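You operate a simulated robot arm through the tools that you are given. There is no shell and no other tool. Be economical: measure what you need, move in short steps, check, and stop when the job is done.

Carry out the task below with a simulated robot arm. There is one attempt and no reset: what you move stays moved.

TASK
Fetch the tape roll and set it in the blue crate. Take the card sleeve and leave it on the middle shelf of the parcel rack. Put the foam scrap on the rubber pad. Turn the brake knob to off. Take the white film roll and put it on the top shelf of the parcel rack. Put the green bag with the blue label on the black pad. Put the orange buckle packet on top of the blue cold pack. Shut the blue lip. Do these in any order.

The check looks at the end state, three seconds after you hand in, the way a careful person would. Anything else that was tipped, shoved, dropped, spilled or broken makes it a failure.

THE ROBOT
A 6-joint arm with a four-finger gripper on a trunk, on a base that drives. Base frame: it is fixed to the floor where the robot stands at the start and does not move with it; the origin is under the middle of the robot, x ahead of it, y to its left, z up; the surface under the hand at the start is at about z = 880. Units: mm, rad, N and s.
With the tool pointing down near the work surface it reaches from about 280 to 700 mm from the robot's upright axis, wherever it stands. Its first joint turns from -2.897 to 2.897 rad. Places, roughly: black pad (42x30x2 cm) [2600, 2500, 400]; blue cold pack (9x11x4 cm) [2700, 700, 800]; blue crate (30x22x10 cm) [600, -1500, 900]; blue lip [2300, -900, 700]; brake knob [-1300, 3400, 700]; card sleeve (8x8x16 cm) [300, -400, 1000]; foam scrap (5x4x4 cm) [300, -500, 900]; green bag with the blue label [500, 1750, 1250]; middle shelf of the parcel rack [600, 1500, 800]; orange buckle packet [750, 1250, 1250]; rubber pad (9x6x3 cm) [800, -500, 900]; tape roll (8x8x5 cm) [500, -200, 900]; top shelf of the parcel rack [600, 1500, 1200]; white film roll (7x7x4 cm) [400, 1800, 400]. Payload 3.43 kg.
The TCP is the grasp point between the finger pads, 30 mm short of the fingertips. In the tool frame z runs along the fingers and y along their closing line. The gripper opens to 120 mm. The gripper's body begins 85 mm behind the TCP.
Orientation is that of the tool frame in the base frame, as a unit quaternion [x, y, z, w]. With the fingers straight down and closing along the base's y, the tool's x points along the base's -x, its y along +y and its z along -z.

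THE INTERFACE
- The arm moves only by the tool nudge_tool. Its argument "targets" is a list of rows, each a list of 3 entries, a list of its own where there are three numbers: the shift along the tool's x, y, z in mm, then the turn, a rotation vector about the tool's x, y, z in rad, then the opening in per cent of the stroke, from 0 (shut) to 100 (fully open). In form: [[[dx, dy, dz], [rx, ry, rz], grip], ...]. A call has 1 to 20 rows; each row shifts and turns the commanded pose from where the row before left it, along the tool's axes as they then stand. Each row takes 0.2 s and may step no farther than 50 mm and 0.15 rad from the row before; otherwise, or with a gripper value out of range, the whole call is refused. A pose out of reach is approached as far as the arm can. The call stops where the force on the tool passes 40 N (or 10 N more than at its start, if that is more) or the arm is blocked; 0.2 s more then pass. The fingers move at their own pace and stop on an object; they squeeze with about 35 N. The grip force told is the motor's: it shows also when the fingers shut on nothing. Time passes only in rows, and 0.2 s behind the last, so rows that do not move let the fingers close. It gives the time, the measured TCP pose, the force on the tool (base axes), the opening and the grip force at its end, in the units of the frame above (readings bear some noise), with the torque about the TCP (base axes, N m) and any sound that the robot's microphone picked up.
- Cameras (640 x 400 px; columns grow to the right, rows downward): "scene" is now at [46.4, 80.1, 1691.3]; the picture's right is [-0.62, -0.79, 0.00], its down [-0.54, 0.43, -0.73] and it looks along [0.57, -0.45, -0.69] (base axes); focal length 257 px, centre (320, 200). "wrist" rides on the gripper at [71, -17, -120] in the tool frame; the picture's right is [0.23, 0.97, 0.00], its down [-0.81, 0.19, -0.55] and it looks along [-0.54, 0.13, 0.83] (tool axes); focal length 275 px, centre (320, 200). There is no depth. A picture from a camera that has moved, and an enlarged one, comes with that camera's place and axes in the base frame and with its lens. The place of the scene camera against the robot may be out by one fixed shift of up to 12 mm in any direction.
- capture(camera): a new picture of that camera. It takes no simulated time.
- move_column(by): slides the trunk up (or, below 0, down) by that many mm; the arm and the scene camera ride with it, the base frame stays. It gives what a move gives, with no picture.
- base_move(legs): drives the robot by 1 to 6 legs, each [ahead, left, turn to the left] in mm, mm and rad, along the robot's own axes; the way and the turn of a leg run together, so that a leg with both is an arc; at most 1500 mm and 3.142 rad a leg. The arm and the cameras ride along, it lands a little off, and it stops where it bumps. It gives what a move gives.
- head_to(pan, tilt): turns the head with the scene camera to pan (to the left, within 2.094 rad either way) and tilt (down, from -0.506 to 1.204), counted from straight ahead of the robot. It gives what a move gives.
- close_up(camera, box): a new picture of the part [left, top, right, bottom] of that camera's present view, enlarged. It takes no simulated time.
- finish_job(): hands the job in; it is judged then, once.

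Go step by step. Nothing tells you exact positions but the pictures and the camera data: compare them with the known pose of the tool, close in by small moves and look again before you grip or let go. The budget is 207 turns and 184 pictures, counting those below and the enlarged ones. Unless the task says otherwise, let go and move clear before handing in, and close with one line.

The tools are called after ">>>" as a command line: name --argument value ..., lists and objects as JSON in quotes. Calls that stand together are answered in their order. nudge_tool: Moves the arm, as the interface text tells. Its arguments: {"type":"object","properties":{"targets":{"type":"array"}},"required":["targets"]} The other tools are called the same way: move_column (by) slides the trunk up or down; base_move (legs) drives the base; head_to (pan, tilt) turns the head that bears the scene camera; capture (camera) takes a picture; close_up (camera, box) takes an enlarged picture of a part of a camera's view; finish_job () hands the job in.

At the start:

```text
time_s: 0.0
ee_pos: [429.8, -219.9, 1205.8]
ee_rot: [-0.001, 1.0, 0.0, 0.0]
contact_force: [0.0, -0.1, 0.0]
wrist_torque: [-0.01, -0.01, 0.01]
finger_gap: 120.0
grip_force: 0.0
trunk travel left (down, up): [-200.0, 240.0]
robot x, y, heading: [2.9, 1.4, 0.003]
head pan, tilt: [-0.668, 0.759]
```

scene: 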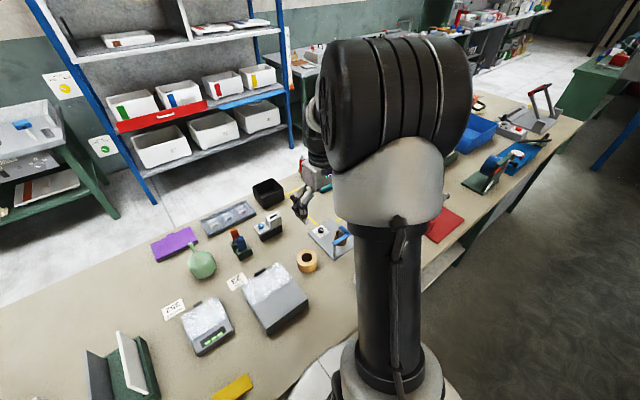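
wrist: 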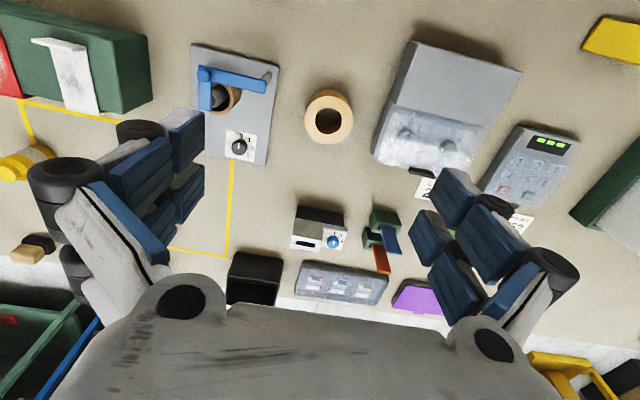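

The tape roll is visible ahead of the arm, at about (482, -194). I'll look around to find the other things first.

>>> head_to --pan -1.3 --tilt 0.6

>>> capture --camera "scene"

```text
time_s: 1.0
ee_pos: [429.2, -220.1, 1205.9]
ee_rot: [0.001, 1.0, 0.0, 0.0]
contact_force: [-0.8, 0.3, -0.4]
wrist_torque: [-0.01, -0.02, 0.02]
finger_gap: 120.3
grip_force: 0.0
trunk travel left (down, up): [-200.0, 240.0]
robot x, y, heading: [0.6, -2.3, -0.002]
head pan, tilt: [-1.3, 0.6]
```

```text
181 pictures are left
camera scene: at [5.3, 46.0, 1704.8], right [-0.96, -0.27, 0.0], down [-0.15, 0.54, -0.82], along [0.22, -0.79, -0.57], focal length 257 px, centre (320, 200)
```

scene: 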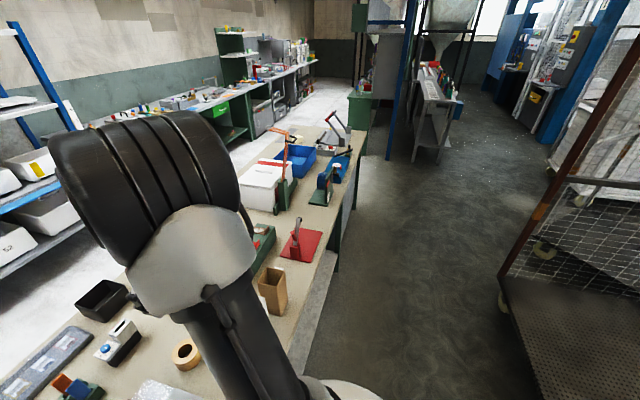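

I see the card sleeve, an upright tube, just right of the arm. Next I move over the tape roll and look again.

>>> nudge_tool --targets '[[[-25, 13, 45], [0, 0, 0], 100], [[-26, 13, 45], [0, 0, 0], 100], [[0, 0, 45], [0, 0, 0], 100], [[0, 0, 0], [0, 0, 0], 100]]'

>>> capture --camera "wrist"

```text
refused: row 1 steps farther than a row can; nothing moved
```

```text
180 pictures are left
camera wrist: at [357.7, -238.3, 1326.1], right [-0.23, 0.97, 0.0], down [0.81, 0.19, 0.55], along [0.54, 0.13, -0.83], focal length 275 px, centre (320, 200)
```

wrist: 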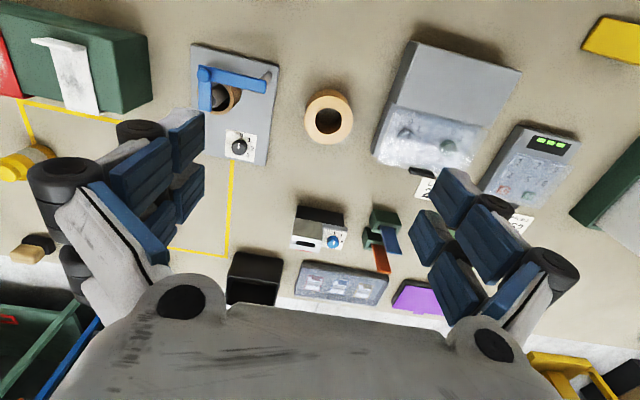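

Same view again; the step was too long. I repeat it in shorter rows.

>>> nudge_tool --targets '[[[-17, 9, 40], [0, 0, 0], 100], [[-17, 9, 40], [0, 0, 0], 100], [[-17, 8, 40], [0, 0, 0], 100], [[0, 0, 30], [0, 0, 0], 100], [[0, 0, 0], [0, 0, 0], 100]]'

>>> capture --camera "wrist"

```text
time_s: 2.2
ee_pos: [480.6, -193.1, 1054.3]
ee_rot: [0.0, 1.0, 0.0, -0.001]
contact_force: [0.0, 0.0, 0.5]
wrist_torque: [0.03, 0.01, 0.01]
finger_gap: 120.0
grip_force: 0.1
trunk travel left (down, up): [-200.0, 240.0]
robot x, y, heading: [0.7, 1.3, 0.0]
head pan, tilt: [-1.3, 0.6]
```

```text
179 pictures are left
camera wrist: at [408.9, -210.9, 1176.2], right [-0.23, 0.97, 0.0], down [0.81, 0.19, 0.55], along [0.54, 0.13, -0.83], focal length 275 px, centre (320, 200)
```

wrist: 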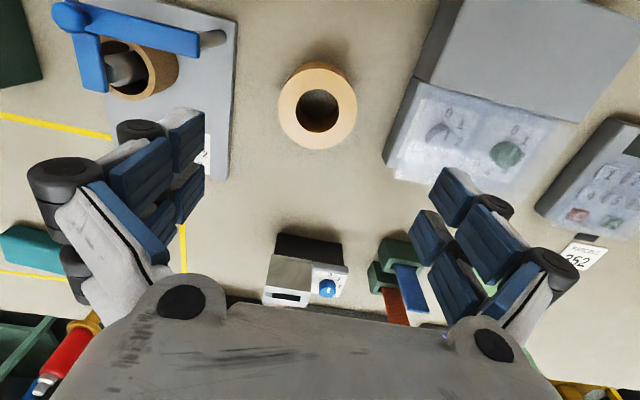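

The roll is centred at about (471, -198). I descend around it with the fingers partly open and grip.

>>> nudge_tool --targets '[[[9, -5, 40], [0, 0, 0], 85], [[0, 0, 40], [0, 0, 0], 85], [[0, 0, 35], [0, 0, 0], 85], [[0, 0, 25], [0, 0, 0], 85], [[0, 0, 0], [0, 0, 0], 50], [[0, 0, 0], [0, 0, 0], 50], [[0, 0, 0], [0, 0, 0], 50], [[0, 0, 0], [0, 0, 0], 50]]'

>>> capture --camera "wrist"

```text
time_s: 4.0
ee_pos: [471.1, -198.8, 917.1]
ee_rot: [0.0, 1.0, 0.0, 0.0]
contact_force: [-0.1, 0.9, -0.5]
wrist_torque: [0.02, -0.02, 0.01]
finger_gap: 71.7
grip_force: 35.2
trunk travel left (down, up): [-200.0, 240.0]
robot x, y, heading: [-1.0, 0.9, 0.003]
head pan, tilt: [-1.3, 0.6]
```

```text
178 pictures are left
camera wrist: at [399.8, -216.8, 1037.3], right [-0.23, 0.97, 0.0], down [0.81, 0.19, 0.55], along [0.54, 0.13, -0.83], focal length 275 px, centre (320, 200)
```

wrist: 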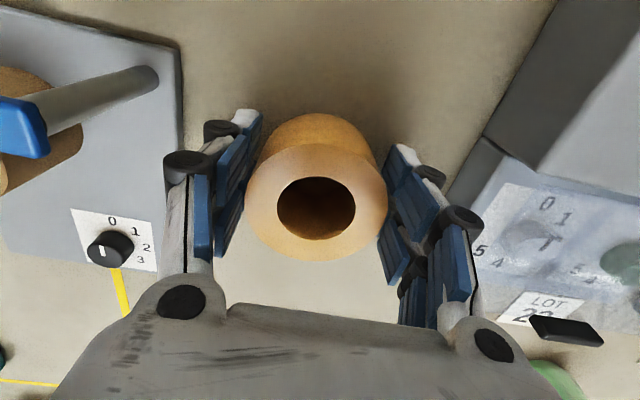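

The roll is gripped (72 mm, 35 N). I lift it high, then strafe right to the crate.

>>> nudge_tool --targets '[[[0, 0, -40], [0, 0, 0], 40], [[0, 0, -48], [0, 0, 0], 40], [[0, 0, -48], [0, 0, 0], 40], [[0, 0, -48], [0, 0, 0], 40], [[0, 0, -48], [0, 0, 0], 40], [[0, 0, -48], [0, 0, 0], 40], [[0, 0, -48], [0, 0, 0], 40], [[0, 0, 0], [0, 0, 0], 40]]'

>>> capture --camera "wrist"

>>> capture --camera "scene"

```text
time_s: 5.8
ee_pos: [470.6, -199.5, 1245.0]
ee_rot: [0.0, 1.0, 0.0, 0.0]
contact_force: [-0.3, -0.6, -1.3]
wrist_torque: [-0.02, 0.05, -0.02]
finger_gap: 71.7
grip_force: 35.2
trunk travel left (down, up): [-200.0, 240.0]
robot x, y, heading: [4.0, 1.0, 0.001]
head pan, tilt: [-1.3, 0.6]
```

```text
177 pictures are left
camera wrist: at [398.9, -216.4, 1364.7], right [-0.23, 0.97, 0.0], down [0.81, 0.19, 0.55], along [0.54, 0.13, -0.83], focal length 275 px, centre (320, 200)
```

wrist: 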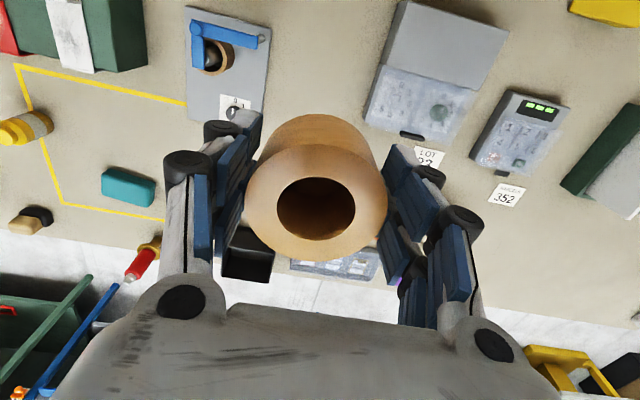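

```text
176 pictures are left
camera scene: at [5.8, 45.8, 1704.8], right [-0.96, -0.27, 0.0], down [-0.15, 0.54, -0.82], along [0.22, -0.79, -0.57], focal length 257 px, centre (320, 200)
```

scene: 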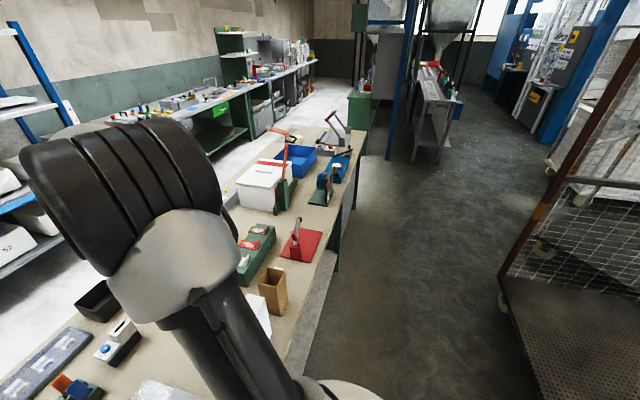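

The blue crate sits near (594, -1450), with a tall red-levered tool at about y = -954 on the way. I back off from the bench, strafe right, then look before closing in.

>>> base_move --legs '[[-350, 0, 0], [0, -1250, 0]]'

>>> head_to --pan -0.3 --tilt 0.6

>>> capture --camera "scene"

>>> capture --camera "wrist"

```text
time_s: 13.9
ee_pos: [110.3, -1436.6, 1244.7]
ee_rot: [0.004, 1.0, 0.0, 0.0]
contact_force: [-0.2, -0.5, -1.5]
wrist_torque: [0.03, 0.0, 0.04]
finger_gap: 71.9
grip_force: 34.8
trunk travel left (down, up): [-200.0, 240.0]
robot x, y, heading: [-356.2, -1238.2, -0.01]
head pan, tilt: [-1.3, 0.6]
```

```text
time_s: 15.2
ee_pos: [110.9, -1437.8, 1244.7]
ee_rot: [0.005, 1.0, 0.0, 0.0]
contact_force: [-0.6, 0.0, -1.7]
wrist_torque: [0.03, 0.0, -0.04]
finger_gap: 71.7
grip_force: 34.8
trunk travel left (down, up): [-200.0, 240.0]
robot x, y, heading: [-358.7, -1235.8, -0.008]
head pan, tilt: [-0.3, 0.6]
```

```text
175 pictures are left
camera scene: at [-290.5, -1130.4, 1704.8], right [-0.31, -0.95, 0.0], down [-0.54, 0.17, -0.83], along [0.79, -0.25, -0.56], focal length 257 px, centre (320, 200)
```

scene: 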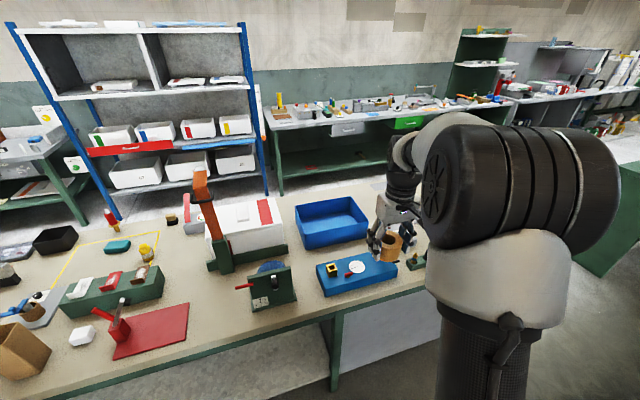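

```text
174 pictures are left
camera wrist: at [38.6, -1455.0, 1364.4], right [-0.22, 0.98, 0.0], down [0.81, 0.18, 0.55], along [0.54, 0.12, -0.83], focal length 275 px, centre (320, 200)
```

wrist: 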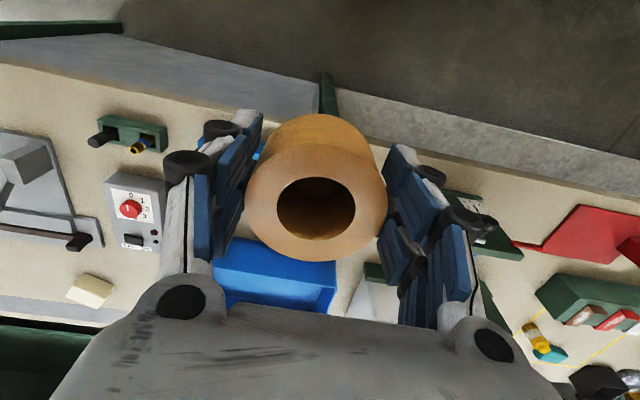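

>>> close_up --camera "scene" --box '[240, 150, 440, 300]'

```text
2.67 times, centred on (340, 225) of scene
camera zoom: at [-290.5, -1130.4, 1704.8], right [-0.31, -0.95, 0.0], down [-0.54, 0.17, -0.83], along [0.79, -0.25, -0.56], focal length 686 px, centre (267, 133)
```

zoom: 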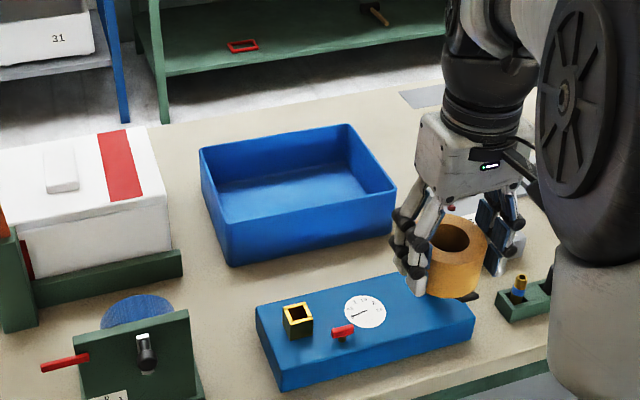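

The crate spans about x 510–730, y -1615 to -1320, with its rim near z 975. I drive back in to x≈0.

>>> base_move --legs '[[360, 0, 0.01]]'

>>> nudge_tool --targets '[[[-40, -4, 10], [0, 0, 0], 40], [[-40, -4, 10], [0, 0, 0], 40], [[-40, -3, 10], [0, 0, 0], 40], [[-5, 0, 20], [0, 0, 0], 40], [[0, 0, 0], [0, 0, 0], 40]]'

>>> capture --camera "wrist"

>>> capture --camera "scene"

```text
time_s: 17.5
ee_pos: [466.1, -1432.0, 1243.5]
ee_rot: [-0.001, 1.0, 0.0, 0.0]
contact_force: [0.9, 0.3, -1.1]
wrist_torque: [-0.01, 0.02, -0.01]
finger_gap: 71.7
grip_force: 35.2
trunk travel left (down, up): [-200.0, 240.0]
robot x, y, heading: [-7.4, -1235.4, 0.001]
head pan, tilt: [-0.3, 0.6]
```

```text
time_s: 18.7
ee_pos: [590.8, -1444.0, 1191.7]
ee_rot: [-0.002, 1.0, -0.001, 0.0]
contact_force: [-0.5, -0.2, -1.5]
wrist_torque: [0.02, -0.02, 0.01]
finger_gap: 71.8
grip_force: 35.0
trunk travel left (down, up): [-200.0, 240.0]
robot x, y, heading: [-8.1, -1233.9, 0.002]
head pan, tilt: [-0.3, 0.6]
```

```text
172 pictures are left
camera wrist: at [519.2, -1462.1, 1311.8], right [-0.23, 0.97, 0.0], down [0.81, 0.19, 0.55], along [0.54, 0.13, -0.83], focal length 275 px, centre (320, 200)
```

wrist: 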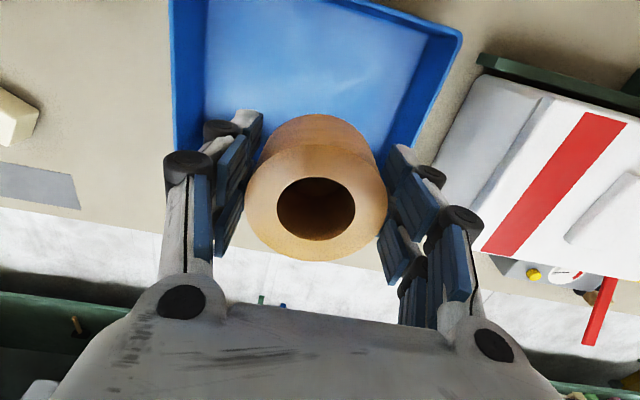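

```text
171 pictures are left
camera scene: at [60.0, -1130.8, 1704.8], right [-0.29, -0.96, 0.0], down [-0.54, 0.17, -0.82], along [0.79, -0.24, -0.57], focal length 257 px, centre (320, 200)
```

scene: 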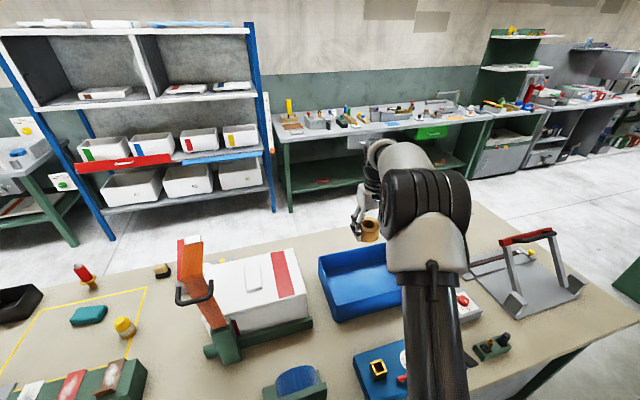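

The wrist view agrees: crate y from -1613 to -1314, front at 505. I centre and lower the roll to the crate floor.

>>> nudge_tool --targets '[[[-12, -18, 40], [0, 0, 0], 40], [[0, 0, 48], [0, 0, 0], 40], [[0, 0, 48], [0, 0, 0], 40], [[0, 0, 48], [0, 0, 0], 40], [[0, 0, 48], [0, 0, 0], 40], [[0, 0, 20], [0, 0, 0], 40], [[0, 0, 8], [0, 0, 0], 40], [[0, 0, 5], [0, 0, 0], 40]]'

>>> capture --camera "wrist"

```text
time_s: 20.5
ee_pos: [602.8, -1460.9, 930.1]
ee_rot: [-0.002, 1.0, 0.0, 0.001]
contact_force: [0.6, 0.9, -1.2]
wrist_torque: [-0.01, 0.01, -0.01]
finger_gap: 71.3
grip_force: 35.4
trunk travel left (down, up): [-200.0, 240.0]
robot x, y, heading: [-8.7, -1234.2, 0.002]
head pan, tilt: [-0.3, 0.6]
```

```text
170 pictures are left
camera wrist: at [530.8, -1479.4, 1049.5], right [-0.23, 0.97, 0.0], down [0.81, 0.19, 0.55], along [0.54, 0.13, -0.83], focal length 275 px, centre (320, 200)
```

wrist: 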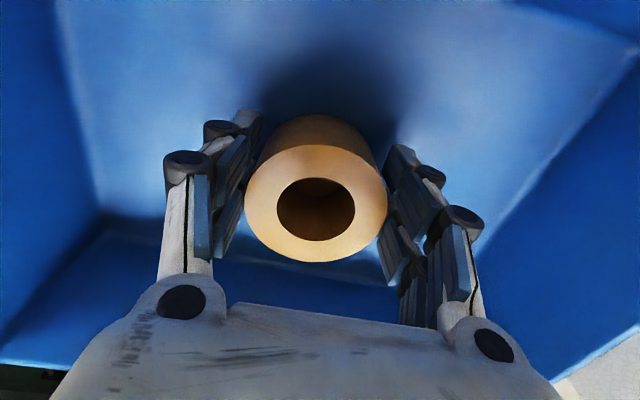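

>>> nudge_tool --targets '[[[0, 0, 3], [0, 0, 0], 40], [[0, 0, 2], [0, 0, 0], 40], [[0, 0, 2], [0, 0, 0], 40]]'

```text
time_s: 21.3
ee_pos: [603.3, -1459.9, 925.4]
ee_rot: [-0.001, 1.0, -0.001, 0.002]
contact_force: [-1.6, 0.1, 17.6]
wrist_torque: [0.12, 0.52, -0.01]
finger_gap: 71.6
grip_force: 35.2
trunk travel left (down, up): [-200.0, 240.0]
robot x, y, heading: [-4.3, -1236.8, 0.003]
head pan, tilt: [-0.3, 0.6]
```

The roll has touched the crate floor (17.6 N). I release it and rise.

>>> nudge_tool --targets '[[[0, 0, -2], [0, 0, 0], 85], [[0, 0, 0], [0, 0, 0], 85], [[0, 0, 0], [0, 0, 0], 85], [[0, 0, -40], [0, 0, 0], 85], [[0, 0, -48], [0, 0, 0], 85], [[0, 0, -48], [0, 0, 0], 85], [[0, 0, -48], [0, 0, 0], 85], [[0, 0, -48], [0, 0, 0], 85], [[40, 0, -25], [0, 0, 0], 85], [[45, 0, -15], [0, 0, 0], 85], [[45, 0, -15], [0, 0, 0], 85], [[45, 20, 0], [0, 0, 0], 85], [[45, 20, 0], [0, 0, 0], 85], [[0, 0, 0], [0, 0, 0], 85]]'

>>> capture --camera "scene"

```text
time_s: 24.3
ee_pos: [382.7, -1421.7, 1209.6]
ee_rot: [-0.002, 1.0, 0.0, 0.001]
contact_force: [0.2, -0.7, -0.4]
wrist_torque: [0.01, 0.02, -0.01]
finger_gap: 101.9
grip_force: 0.0
trunk travel left (down, up): [-200.0, 240.0]
robot x, y, heading: [-6.4, -1233.5, 0.005]
head pan, tilt: [-0.3, 0.6]
```

```text
169 pictures are left
camera scene: at [60.9, -1131.1, 1704.7], right [-0.29, -0.96, 0.0], down [-0.54, 0.17, -0.82], along [0.79, -0.24, -0.57], focal length 257 px, centre (320, 200)
```

scene: 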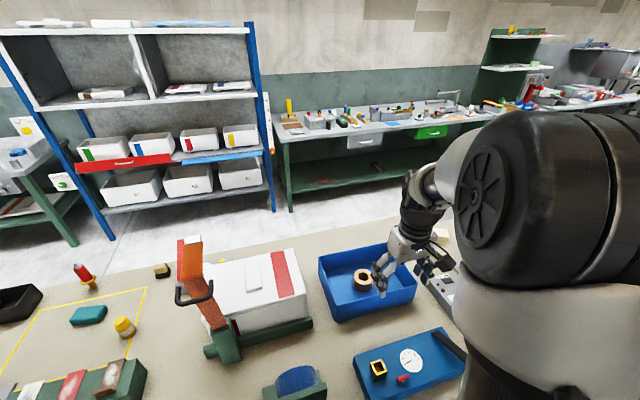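

The roll stands in the crate. The rubber pad (teal, about (774, -528)) is near the edge of reach, so I check how close the base can get to the bench.

>>> head_to --pan 0.4 --tilt 1.2

>>> capture --camera "scene"

```text
time_s: 25.4
ee_pos: [382.3, -1422.2, 1209.5]
ee_rot: [-0.001, 1.0, 0.0, -0.001]
contact_force: [-0.9, -0.8, 0.1]
wrist_torque: [-0.01, 0.02, 0.0]
finger_gap: 101.8
grip_force: 0.1
trunk travel left (down, up): [-200.0, 240.0]
robot x, y, heading: [-3.9, -1238.8, 0.005]
head pan, tilt: [0.4, 1.201]
```

```text
168 pictures are left
camera scene: at [26.5, -1082.9, 1660.3], right [0.39, -0.92, 0.0], down [-0.86, -0.36, -0.36], along [0.33, 0.14, -0.93], focal length 257 px, centre (320, 200)
```

scene: 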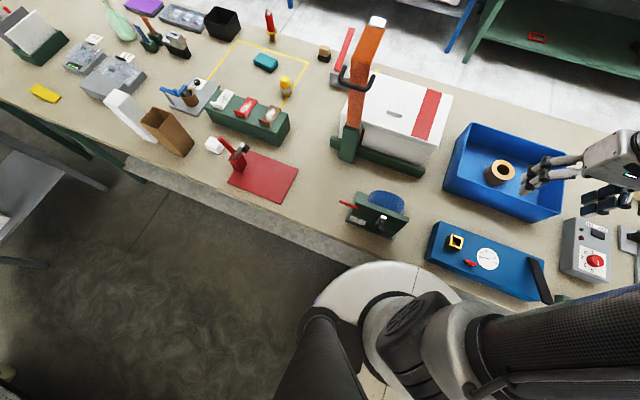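

I have a clear view: foam (white cube) at about (341, -552), pad about (760, -533). I back off and strafe to the foam; I will grip it with a tilted tool so that I can reach the pad with the same tilt.

>>> base_move --legs '[[-300, 0, 0], [0, 740, 0]]'

>>> head_to --pan 0.1 --tilt 0.9

>>> capture --camera "scene"

>>> capture --camera "wrist"

```text
time_s: 31.1
ee_pos: [72.8, -685.8, 1209.7]
ee_rot: [-0.001, 1.0, 0.0, 0.0]
contact_force: [0.1, 0.4, 0.1]
wrist_torque: [-0.05, 0.02, -0.01]
finger_gap: 102.2
grip_force: 0.0
trunk travel left (down, up): [-200.0, 240.0]
robot x, y, heading: [-320.5, -500.0, 0.001]
head pan, tilt: [0.4, 1.201]
```

```text
time_s: 31.9
ee_pos: [72.4, -686.6, 1210.7]
ee_rot: [-0.001, 1.0, -0.001, -0.001]
contact_force: [0.7, -0.5, 0.0]
wrist_torque: [0.0, -0.01, 0.01]
finger_gap: 101.8
grip_force: 0.0
trunk travel left (down, up): [-200.0, 240.0]
robot x, y, heading: [-318.5, -498.3, 0.0]
head pan, tilt: [0.099, 0.901]
```

```text
167 pictures are left
camera scene: at [-259.7, -360.9, 1680.0], right [0.1, -0.99, 0.0], down [-0.78, -0.08, -0.62], along [0.62, 0.06, -0.78], focal length 257 px, centre (320, 200)
```

scene: 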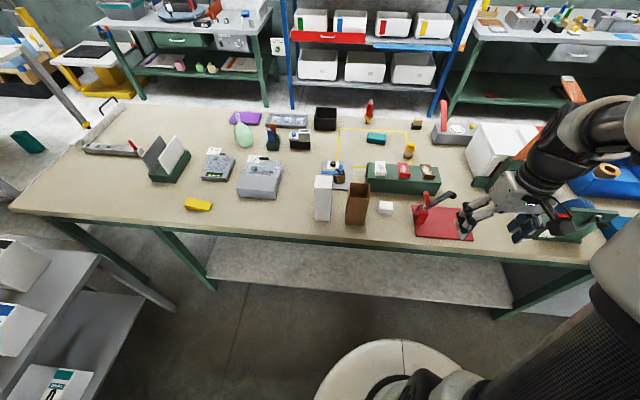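

```text
166 pictures are left
camera wrist: at [-0.7, -704.6, 1330.4], right [-0.23, 0.97, 0.0], down [0.81, 0.19, 0.55], along [0.54, 0.13, -0.83], focal length 275 px, centre (320, 200)
```

wrist: 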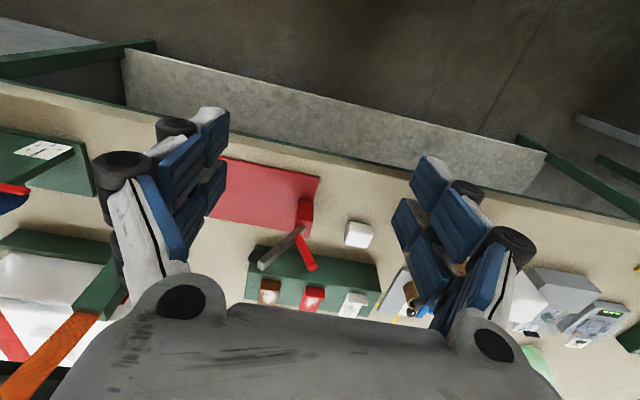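

>>> close_up --camera "scene" --box '[280, 90, 500, 250]'

```text
2.50 times, centred on (390, 170) of scene
camera zoom: at [-259.7, -360.9, 1680.0], right [0.1, -0.99, 0.0], down [-0.78, -0.08, -0.62], along [0.62, 0.06, -0.78], focal length 644 px, centre (145, 275)
```

zoom: 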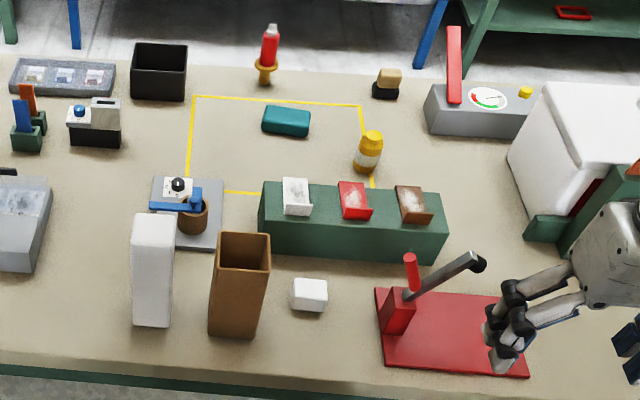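

The white cube is the foam at about (346, -547); the card sleeve beside it is the brown tube (right edge about y -475). I move above the foam and tilt the tool forward by 0.5 rad.

>>> nudge_tool --targets '[[[-33, 22, 0], [0, 0, 0], 85], [[-33, 22, 0], [0, 0, 0], 85], [[-33, 22, 0], [0, 0, 0], 85], [[-33, 22, 0], [0, 0, 0], 85], [[-33, 22, 0], [0, 0, 0], 85], [[-33, 20, 0], [0, 0, 0], 85], [[0, 0, 0], [0, -0.125, 0], 67], [[0, 0, 0], [0, -0.125, 0], 67], [[0, 0, 0], [0, -0.125, 0], 67], [[0, 0, 0], [0, -0.125, 0], 67], [[0, 0, 0], [0, 0, 0], 67]]'

>>> capture --camera "wrist"

```text
time_s: 34.3
ee_pos: [269.7, -555.5, 1211.8]
ee_rot: [-0.001, 0.969, 0.0, 0.248]
contact_force: [0.7, -0.8, 0.5]
wrist_torque: [0.0, -0.01, 0.0]
finger_gap: 80.4
grip_force: 0.1
trunk travel left (down, up): [-200.0, 240.0]
robot x, y, heading: [-314.5, -500.0, 0.001]
head pan, tilt: [0.099, 0.901]
```

```text
164 pictures are left
camera wrist: at [147.7, -574.0, 1281.6], right [-0.2, 0.97, -0.11], down [0.45, 0.19, 0.87], along [0.87, 0.13, -0.47], focal length 275 px, centre (320, 200)
```

wrist: 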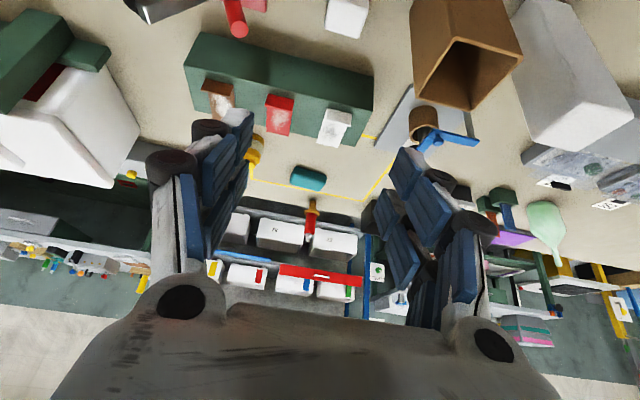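

>>> nudge_tool --targets '[[[17, 0.4, 34.6], [0, 0, 0], 67], [[17, 0.4, 34.6], [0, 0, 0], 67], [[17, 0.4, 34.6], [0, 0, 0], 67], [[17, 0.4, 34.6], [0, 0, 0], 67], [[17, 0.4, 34.6], [0, 0, 0], 67], [[0, 0, 0], [0, 0, 0], 67]]'

>>> capture --camera "wrist"

>>> close_up --camera "scene" --box '[280, 130, 480, 260]'

```text
time_s: 35.7
ee_pos: [276.4, -554.2, 1015.7]
ee_rot: [-0.004, 0.969, 0.0, 0.247]
contact_force: [0.1, -0.4, 0.4]
wrist_torque: [0.02, 0.01, 0.02]
finger_gap: 80.1
grip_force: 0.0
trunk travel left (down, up): [-200.0, 240.0]
robot x, y, heading: [-318.6, -498.1, 0.005]
head pan, tilt: [0.099, 0.901]
```

```text
163 pictures are left
camera wrist: at [155.9, -572.1, 1087.3], right [-0.21, 0.97, -0.11], down [0.45, 0.2, 0.87], along [0.87, 0.13, -0.47], focal length 275 px, centre (320, 200)
```

wrist: 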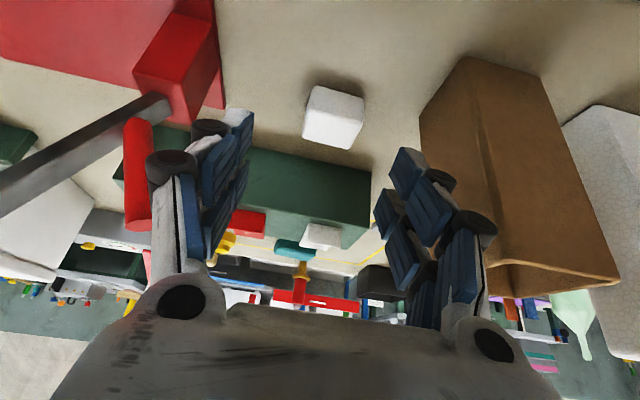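

```text
3.08 times, centred on (380, 195) of scene
camera zoom: at [-260.3, -361.1, 1680.1], right [0.1, -0.99, 0.0], down [-0.78, -0.08, -0.62], along [0.62, 0.06, -0.78], focal length 792 px, centre (135, 215)
```

zoom: 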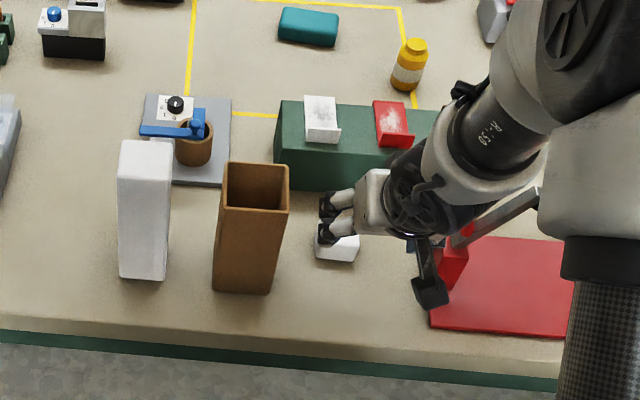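

The foam is centred ahead between the fingers and the sleeve is clear. I advance along the tool axis and close.

>>> nudge_tool --targets '[[[0, 0, 40], [0, 0, 0], 67], [[0, 0, 40], [0, 0, 0], 67], [[0, 0, 25], [0, 0, 0], 67], [[0, 0, 9], [0, 0, 0], 67], [[0, 0, 0], [0, 0, 0], 67]]'

>>> capture --camera "wrist"

```text
time_s: 36.9
ee_pos: [333.1, -553.7, 917.9]
ee_rot: [-0.001, 0.969, 0.0, 0.247]
contact_force: [0.0, -1.3, 0.8]
wrist_torque: [-0.04, 0.01, 0.0]
finger_gap: 80.2
grip_force: 0.0
trunk travel left (down, up): [-200.0, 240.0]
robot x, y, heading: [-315.1, -497.9, -0.002]
head pan, tilt: [0.099, 0.901]
```

```text
161 pictures are left
camera wrist: at [211.6, -571.6, 988.9], right [-0.2, 0.97, -0.11], down [0.45, 0.19, 0.87], along [0.87, 0.13, -0.47], focal length 275 px, centre (320, 200)
```

wrist: 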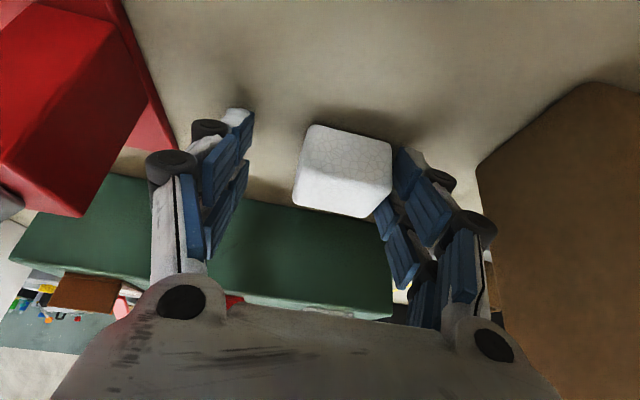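

>>> nudge_tool --targets '[[[0, 6, 2], [0, 0, 0], 67], [[0, 0, 0], [0, 0, 0], 25], [[0, 0, 0], [0, 0, 0], 25], [[0, 0, 0], [0, 0, 0], 25], [[0, 0, 0], [0, 0, 0], 25]]'

>>> capture --camera "wrist"

```text
time_s: 38.1
ee_pos: [335.3, -546.8, 916.3]
ee_rot: [0.0, 0.969, 0.0, 0.248]
contact_force: [-0.3, -1.9, 3.5]
wrist_torque: [-0.11, 0.0, 0.02]
finger_gap: 48.8
grip_force: 35.1
trunk travel left (down, up): [-200.0, 240.0]
robot x, y, heading: [-311.7, -499.0, -0.001]
head pan, tilt: [0.099, 0.901]
```

```text
160 pictures are left
camera wrist: at [212.8, -565.6, 988.2], right [-0.2, 0.97, -0.11], down [0.45, 0.19, 0.87], along [0.87, 0.13, -0.47], focal length 275 px, centre (320, 200)
```

wrist: 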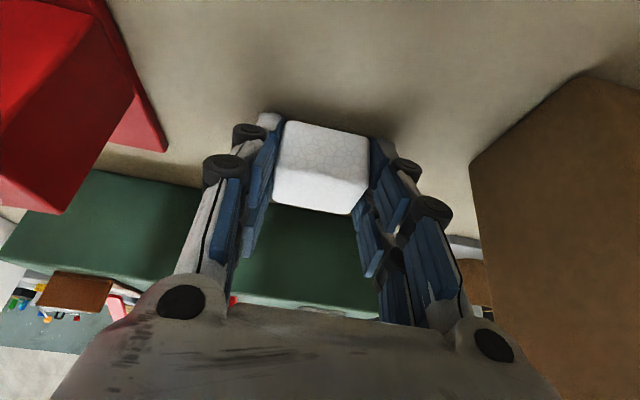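

The foam is gripped at 49 mm. I lift it straight up and drive ahead.

>>> nudge_tool --targets '[[[-11, 0, -20], [0, 0, 0], 25], [[-22, 0, -40.4], [0, 0, 0], 25], [[-22, 0, -40.4], [0, 0, 0], 25], [[-22, 0, -40.4], [0, 0, 0], 25], [[-22, 0, -40.4], [0, 0, 0], 25], [[-11, 0, -20], [0, 0, 0], 25], [[0, 0, 0], [0, 0, 0], 25]]'

>>> base_move --legs '[[310, 0, 0]]'

>>> head_to --pan -0.3 --tilt 0.8

>>> capture --camera "wrist"

>>> capture --camera "scene"

```text
time_s: 39.7
ee_pos: [334.3, -547.4, 1145.3]
ee_rot: [0.0, 0.969, 0.0, 0.247]
contact_force: [0.0, -0.5, -0.2]
wrist_torque: [-0.03, 0.02, 0.01]
finger_gap: 48.8
grip_force: 34.8
trunk travel left (down, up): [-200.0, 240.0]
robot x, y, heading: [-317.2, -499.3, 0.003]
head pan, tilt: [0.099, 0.901]
```

```text
time_s: 41.8
ee_pos: [645.3, -546.4, 1143.7]
ee_rot: [-0.003, 0.969, 0.001, 0.247]
contact_force: [0.2, -0.5, 0.3]
wrist_torque: [0.04, 0.0, 0.0]
finger_gap: 49.1
grip_force: 35.2
trunk travel left (down, up): [-200.0, 240.0]
robot x, y, heading: [-7.0, -500.7, 0.003]
head pan, tilt: [0.099, 0.901]
```

```text
time_s: 42.6
ee_pos: [643.5, -544.9, 1144.3]
ee_rot: [-0.003, 0.969, 0.001, 0.246]
contact_force: [0.6, -0.7, -0.7]
wrist_torque: [-0.02, -0.01, -0.01]
finger_gap: 49.1
grip_force: 34.8
trunk travel left (down, up): [-200.0, 240.0]
robot x, y, heading: [-4.4, -497.1, 0.004]
head pan, tilt: [-0.3, 0.799]
```

```text
159 pictures are left
camera wrist: at [523.0, -563.9, 1216.1], right [-0.21, 0.97, -0.11], down [0.45, 0.19, 0.87], along [0.87, 0.13, -0.47], focal length 275 px, centre (320, 200)
```

wrist: 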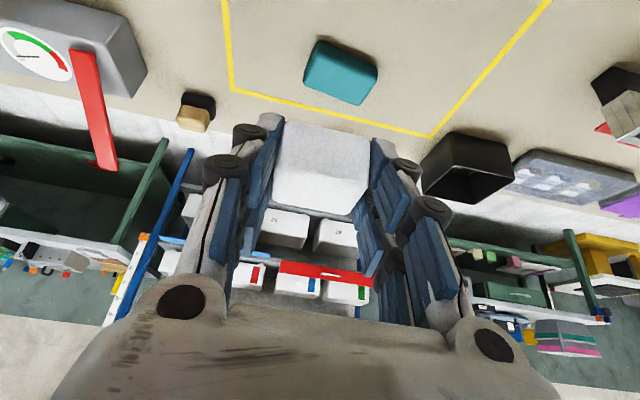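

```text
158 pictures are left
camera scene: at [52.1, -391.2, 1687.9], right [-0.29, -0.96, 0.0], down [-0.69, 0.21, -0.7], along [0.67, -0.2, -0.72], focal length 257 px, centre (320, 200)
```

scene: 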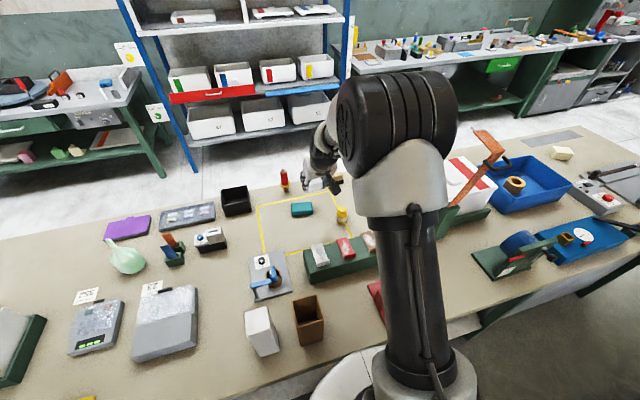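

The pad is centred at about (750, -524), top at about 910. I bring the foam over it.

>>> nudge_tool --targets '[[[-5.3, 4, 35.7], [0, 0, 0], 25], [[-5.3, 4, 35.7], [0, 0, 0], 25], [[-5.3, 4, 35.7], [0, 0, 0], 25], [[-5.3, 4, 35.7], [0, 0, 0], 25], [[-5.3, 4, 35.7], [0, 0, 0], 25], [[0, 0, 0], [0, 0, 0], 25]]'

>>> capture --camera "wrist"

>>> close_up --camera "scene" --box '[240, 150, 380, 250]'

```text
time_s: 44.0
ee_pos: [751.5, -524.2, 1000.1]
ee_rot: [-0.003, 0.969, 0.001, 0.248]
contact_force: [0.8, 0.9, -0.4]
wrist_torque: [-0.02, 0.01, 0.03]
finger_gap: 48.9
grip_force: 34.9
trunk travel left (down, up): [-200.0, 240.0]
robot x, y, heading: [-3.9, -500.6, 0.006]
head pan, tilt: [-0.3, 0.799]
```

```text
157 pictures are left
camera wrist: at [631.1, -543.5, 1071.7], right [-0.21, 0.97, -0.11], down [0.45, 0.19, 0.87], along [0.87, 0.13, -0.47], focal length 275 px, centre (320, 200)
```

wrist: 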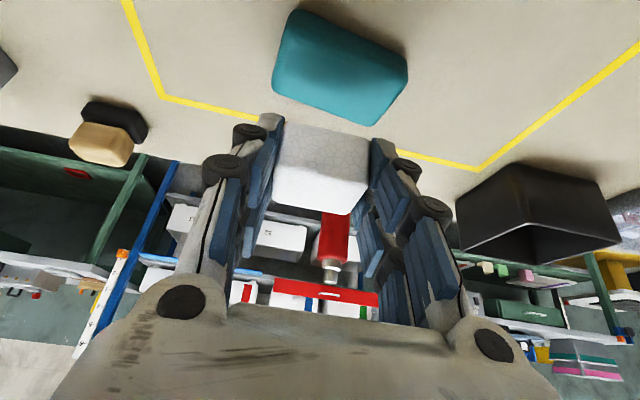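

```text
4.00 times, centred on (310, 200) of scene
camera zoom: at [51.2, -391.4, 1688.0], right [-0.29, -0.96, 0.0], down [-0.69, 0.21, -0.7], along [0.67, -0.2, -0.72], focal length 1030 px, centre (360, 200)
```

zoom: 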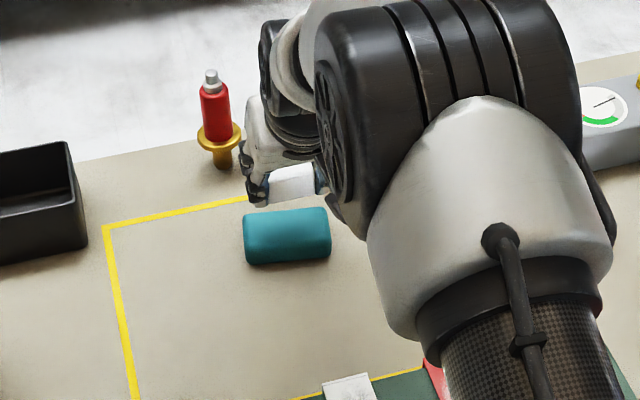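

>>> nudge_tool --targets '[[[9.5, 0.5, 15.5], [0, 0, 0], 25], [[8, 0.5, 14], [0, 0, 0], 25], [[4.8, 0, 8.8], [0, 0, 0], 25], [[0, 0, 0], [0, 0, 0], 25]]'

>>> capture --camera "wrist"

>>> close_up --camera "scene" --box '[240, 150, 380, 250]'

```text
time_s: 45.0
ee_pos: [751.3, -524.0, 955.9]
ee_rot: [-0.002, 0.969, 0.0, 0.247]
contact_force: [0.3, 0.3, -0.9]
wrist_torque: [-0.03, 0.02, 0.0]
finger_gap: 48.8
grip_force: 35.0
trunk travel left (down, up): [-200.0, 240.0]
robot x, y, heading: [-3.1, -497.5, 0.003]
head pan, tilt: [-0.3, 0.799]
```

```text
155 pictures are left
camera wrist: at [630.5, -542.4, 1027.7], right [-0.21, 0.97, -0.11], down [0.45, 0.19, 0.87], along [0.87, 0.13, -0.47], focal length 275 px, centre (320, 200)
```

wrist: 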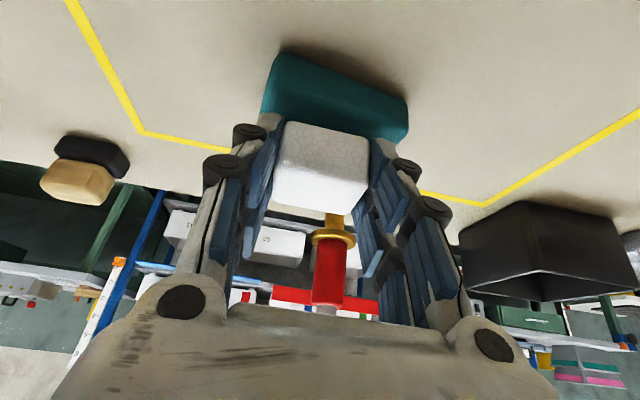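

```text
4.00 times, centred on (310, 200) of scene
camera zoom: at [51.8, -391.3, 1688.0], right [-0.29, -0.96, 0.0], down [-0.69, 0.21, -0.7], along [0.67, -0.2, -0.72], focal length 1030 px, centre (360, 200)
```

zoom: 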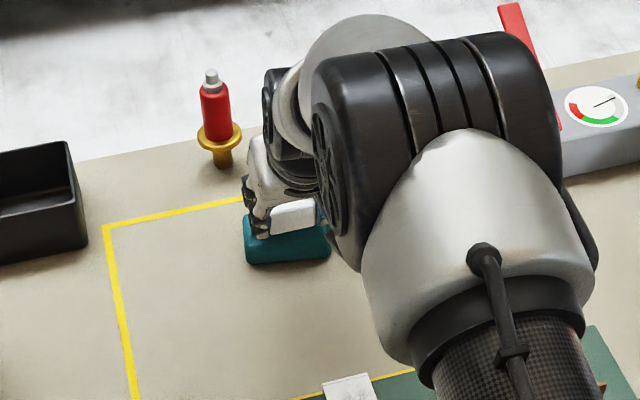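

>>> nudge_tool --targets '[[[8, 0, 3], [0, 0, 0], 25], [[1, 0, 1.8], [0, 0, 0], 25], [[1, 0, 1.8], [0, 0, 0], 25], [[0, 0, 0], [0, 0, 0], 25]]'

```text
time_s: 46.0
ee_pos: [745.2, -523.7, 946.5]
ee_rot: [-0.003, 0.969, 0.001, 0.248]
contact_force: [-1.5, -0.5, 4.6]
wrist_torque: [-0.14, 0.05, -0.06]
finger_gap: 49.1
grip_force: 34.8
trunk travel left (down, up): [-200.0, 240.0]
robot x, y, heading: [-1.6, -497.0, 0.0]
head pan, tilt: [-0.3, 0.799]
```

The foam has just touched the pad. I press a touch, release and withdraw along the tool axis.

>>> nudge_tool --targets '[[[0.5, 0, 0.9], [0, 0, 0], 25], [[0, 0, 0], [0, 0, 0], 60], [[0, 0, 0], [0, 0, 0], 60], [[0, 0, 0], [0, 0, 0], 60], [[0, 0, -20], [0, 0, 0], 60], [[0, 0, -40], [0, 0, 0], 60], [[0, 0, -40], [0, 0, 0], 60], [[0, 0, -40], [0, 0, 0], 60], [[0, 0, -40], [0, 0, 0], 60], [[0, 0, 0], [0, 0, 0], 60]]'

>>> capture --camera "wrist"

>>> close_up --camera "scene" --box '[240, 150, 380, 250]'

```text
time_s: 48.2
ee_pos: [660.0, -525.8, 1101.8]
ee_rot: [-0.002, 0.969, 0.0, 0.247]
contact_force: [0.3, 0.2, -0.2]
wrist_torque: [0.01, 0.01, 0.0]
finger_gap: 72.1
grip_force: 0.0
trunk travel left (down, up): [-200.0, 240.0]
robot x, y, heading: [-2.4, -501.6, 0.006]
head pan, tilt: [-0.3, 0.799]
```

```text
153 pictures are left
camera wrist: at [539.1, -543.8, 1172.5], right [-0.21, 0.97, -0.11], down [0.45, 0.19, 0.87], along [0.87, 0.13, -0.47], focal length 275 px, centre (320, 200)
```

wrist: 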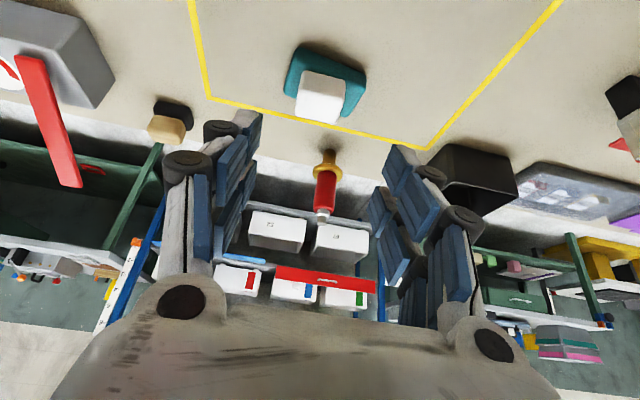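

```text
4.00 times, centred on (310, 200) of scene
camera zoom: at [52.8, -391.4, 1687.9], right [-0.29, -0.96, 0.0], down [-0.69, 0.21, -0.7], along [0.67, -0.2, -0.72], focal length 1030 px, centre (360, 200)
```

zoom: 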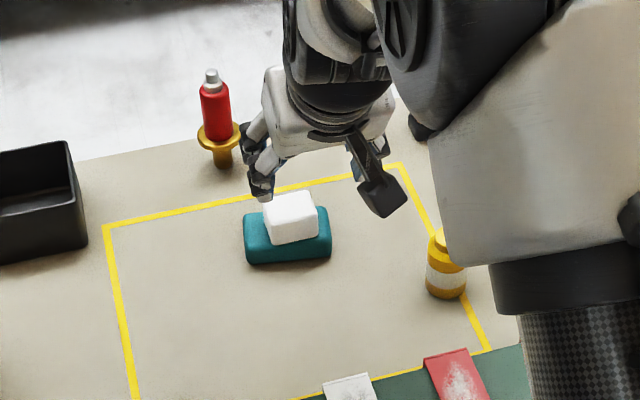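

The foam rests on the rubber pad. Before taking the sleeve I look left at the parcel rack to learn how it opens.

>>> head_to --pan 1.2 --tilt 0.5

>>> capture --camera "scene"

```text
time_s: 49.8
ee_pos: [660.6, -525.8, 1101.4]
ee_rot: [-0.002, 0.969, 0.001, 0.247]
contact_force: [-0.3, 0.0, -0.9]
wrist_torque: [0.02, 0.01, 0.0]
finger_gap: 72.1
grip_force: 0.1
trunk travel left (down, up): [-200.0, 240.0]
robot x, y, heading: [-5.7, -498.6, 0.003]
head pan, tilt: [1.201, 0.499]
```

```text
151 pictures are left
camera scene: at [7.4, -282.9, 1713.9], right [0.93, -0.36, 0.0], down [-0.17, -0.45, -0.88], along [0.31, 0.82, -0.48], focal length 257 px, centre (320, 200)
```

scene: 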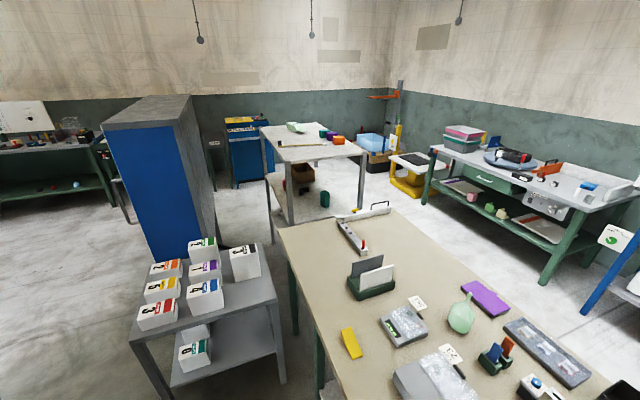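

>>> close_up --camera "scene" --box '[230, 100, 430, 250]'

```text
2.67 times, centred on (330, 175) of scene
camera zoom: at [7.4, -282.9, 1713.9], right [0.93, -0.36, 0.0], down [-0.17, -0.45, -0.88], along [0.31, 0.82, -0.48], focal length 686 px, centre (293, 267)
```

zoom: 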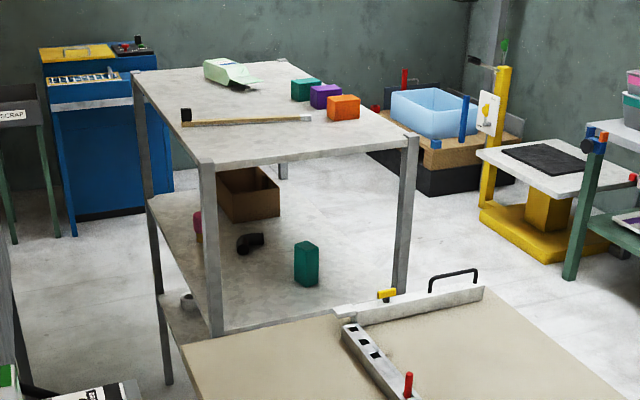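

The rack is open all round (x≈325–830, y≈1100–2020). I will grip the sleeve from the front with a flatter tool so it can later slide in between shelves; first I raise, back off and tilt.

>>> nudge_tool --targets '[[[-20, 0, -37], [0, 0, 0], 90], [[-20, 0, -37], [0, 0, 0], 90], [[0, 0, 0], [0, 0, 0], 90]]'

>>> base_move --legs '[[-320, 0, 0]]'

>>> nudge_tool --targets '[[[29.8, 18, -16.3], [0, 0, 0], 90], [[29.8, 18, -16.3], [0, 0, 0], 90], [[29.8, 18, -16.3], [0, 0, 0], 90], [[29.8, 18, -16.3], [0, 0, 0], 90], [[29.8, 18, -16.3], [0, 0, 0], 90], [[0, 0, 0], [0, -0.12, 0], 90], [[0, 0, 0], [0, -0.12, 0], 90], [[0, 0, 0], [0, -0.12, 0], 90], [[0, 0, 0], [0, -0.12, 0], 90], [[0, 0, 0], [0, -0.12, 0], 90], [[0, 0, 0], [0, 0, 0], 90]]'

>>> head_to --pan 0.1 --tilt 0.9

>>> capture --camera "scene"

>>> capture --camera "wrist"

```text
time_s: 50.6
ee_pos: [660.3, -524.2, 1184.9]
ee_rot: [-0.002, 0.969, 0.001, 0.247]
contact_force: [0.3, 0.3, 0.7]
wrist_torque: [0.0, -0.01, -0.01]
finger_gap: 107.6
grip_force: 0.1
trunk travel left (down, up): [-200.0, 240.0]
robot x, y, heading: [-9.1, -494.8, 0.002]
head pan, tilt: [1.201, 0.499]
```

```text
time_s: 52.7
ee_pos: [342.9, -523.8, 1185.0]
ee_rot: [-0.002, 0.969, 0.0, 0.248]
contact_force: [-0.8, 0.2, -0.5]
wrist_torque: [-0.01, 0.04, -0.01]
finger_gap: 107.9
grip_force: 0.0
trunk travel left (down, up): [-200.0, 240.0]
robot x, y, heading: [-320.5, -498.5, -0.002]
head pan, tilt: [1.201, 0.499]
```

```text
time_s: 55.1
ee_pos: [171.4, -471.7, 1178.4]
ee_rot: [0.01, 0.888, -0.074, 0.453]
contact_force: [0.7, -0.7, -0.2]
wrist_torque: [-0.01, 0.01, 0.0]
finger_gap: 108.2
grip_force: 0.1
out of reach, approached as far as the arm can: row 7, 8, 9
trunk travel left (down, up): [-200.0, 240.0]
robot x, y, heading: [-319.2, -502.3, 0.001]
head pan, tilt: [1.201, 0.499]
```

```text
time_s: 56.5
ee_pos: [171.9, -471.6, 1177.4]
ee_rot: [0.009, 0.889, -0.074, 0.453]
contact_force: [-0.3, -0.3, -0.1]
wrist_torque: [-0.01, 0.01, 0.0]
finger_gap: 107.7
grip_force: 0.1
trunk travel left (down, up): [-200.0, 240.0]
robot x, y, heading: [-323.1, -499.5, 0.003]
head pan, tilt: [0.099, 0.901]
```

```text
149 pictures are left
camera scene: at [-267.0, -361.2, 1680.1], right [0.1, -0.99, 0.0], down [-0.78, -0.08, -0.62], along [0.62, 0.06, -0.78], focal length 257 px, centre (320, 200)
```

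scene: 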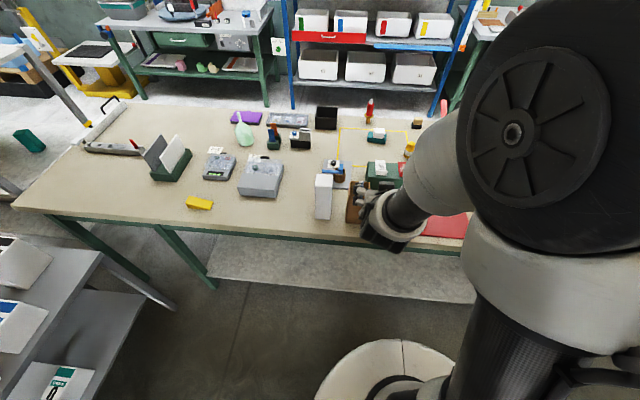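

```text
148 pictures are left
camera wrist: at [31.0, -476.7, 1192.0], right [-0.05, 0.95, -0.3], down [0.05, 0.31, 0.95], along [1.0, 0.04, -0.06], focal length 275 px, centre (320, 200)
```

wrist: 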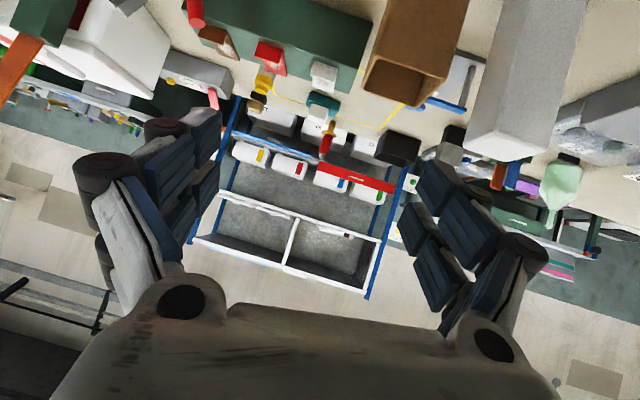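

The arm is folded too far in that pose; I extend a little to see what it settles to.

>>> nudge_tool --targets '[[[-13.5, 0, 26.7], [0, 0, 0], 90], [[-13.5, 0, 26.7], [0, 0, 0], 90], [[0, 0, 0], [0, 0, 0], 90], [[0, 0, 0], [0, 0, 0], 90]]'

```text
time_s: 57.5
ee_pos: [228.9, -477.2, 1169.3]
ee_rot: [0.01, 0.888, -0.074, 0.453]
contact_force: [-0.5, -0.3, 0.7]
wrist_torque: [0.01, -0.02, 0.0]
finger_gap: 107.9
grip_force: 0.0
trunk travel left (down, up): [-200.0, 240.0]
robot x, y, heading: [-325.2, -500.4, 0.001]
head pan, tilt: [0.099, 0.901]
```

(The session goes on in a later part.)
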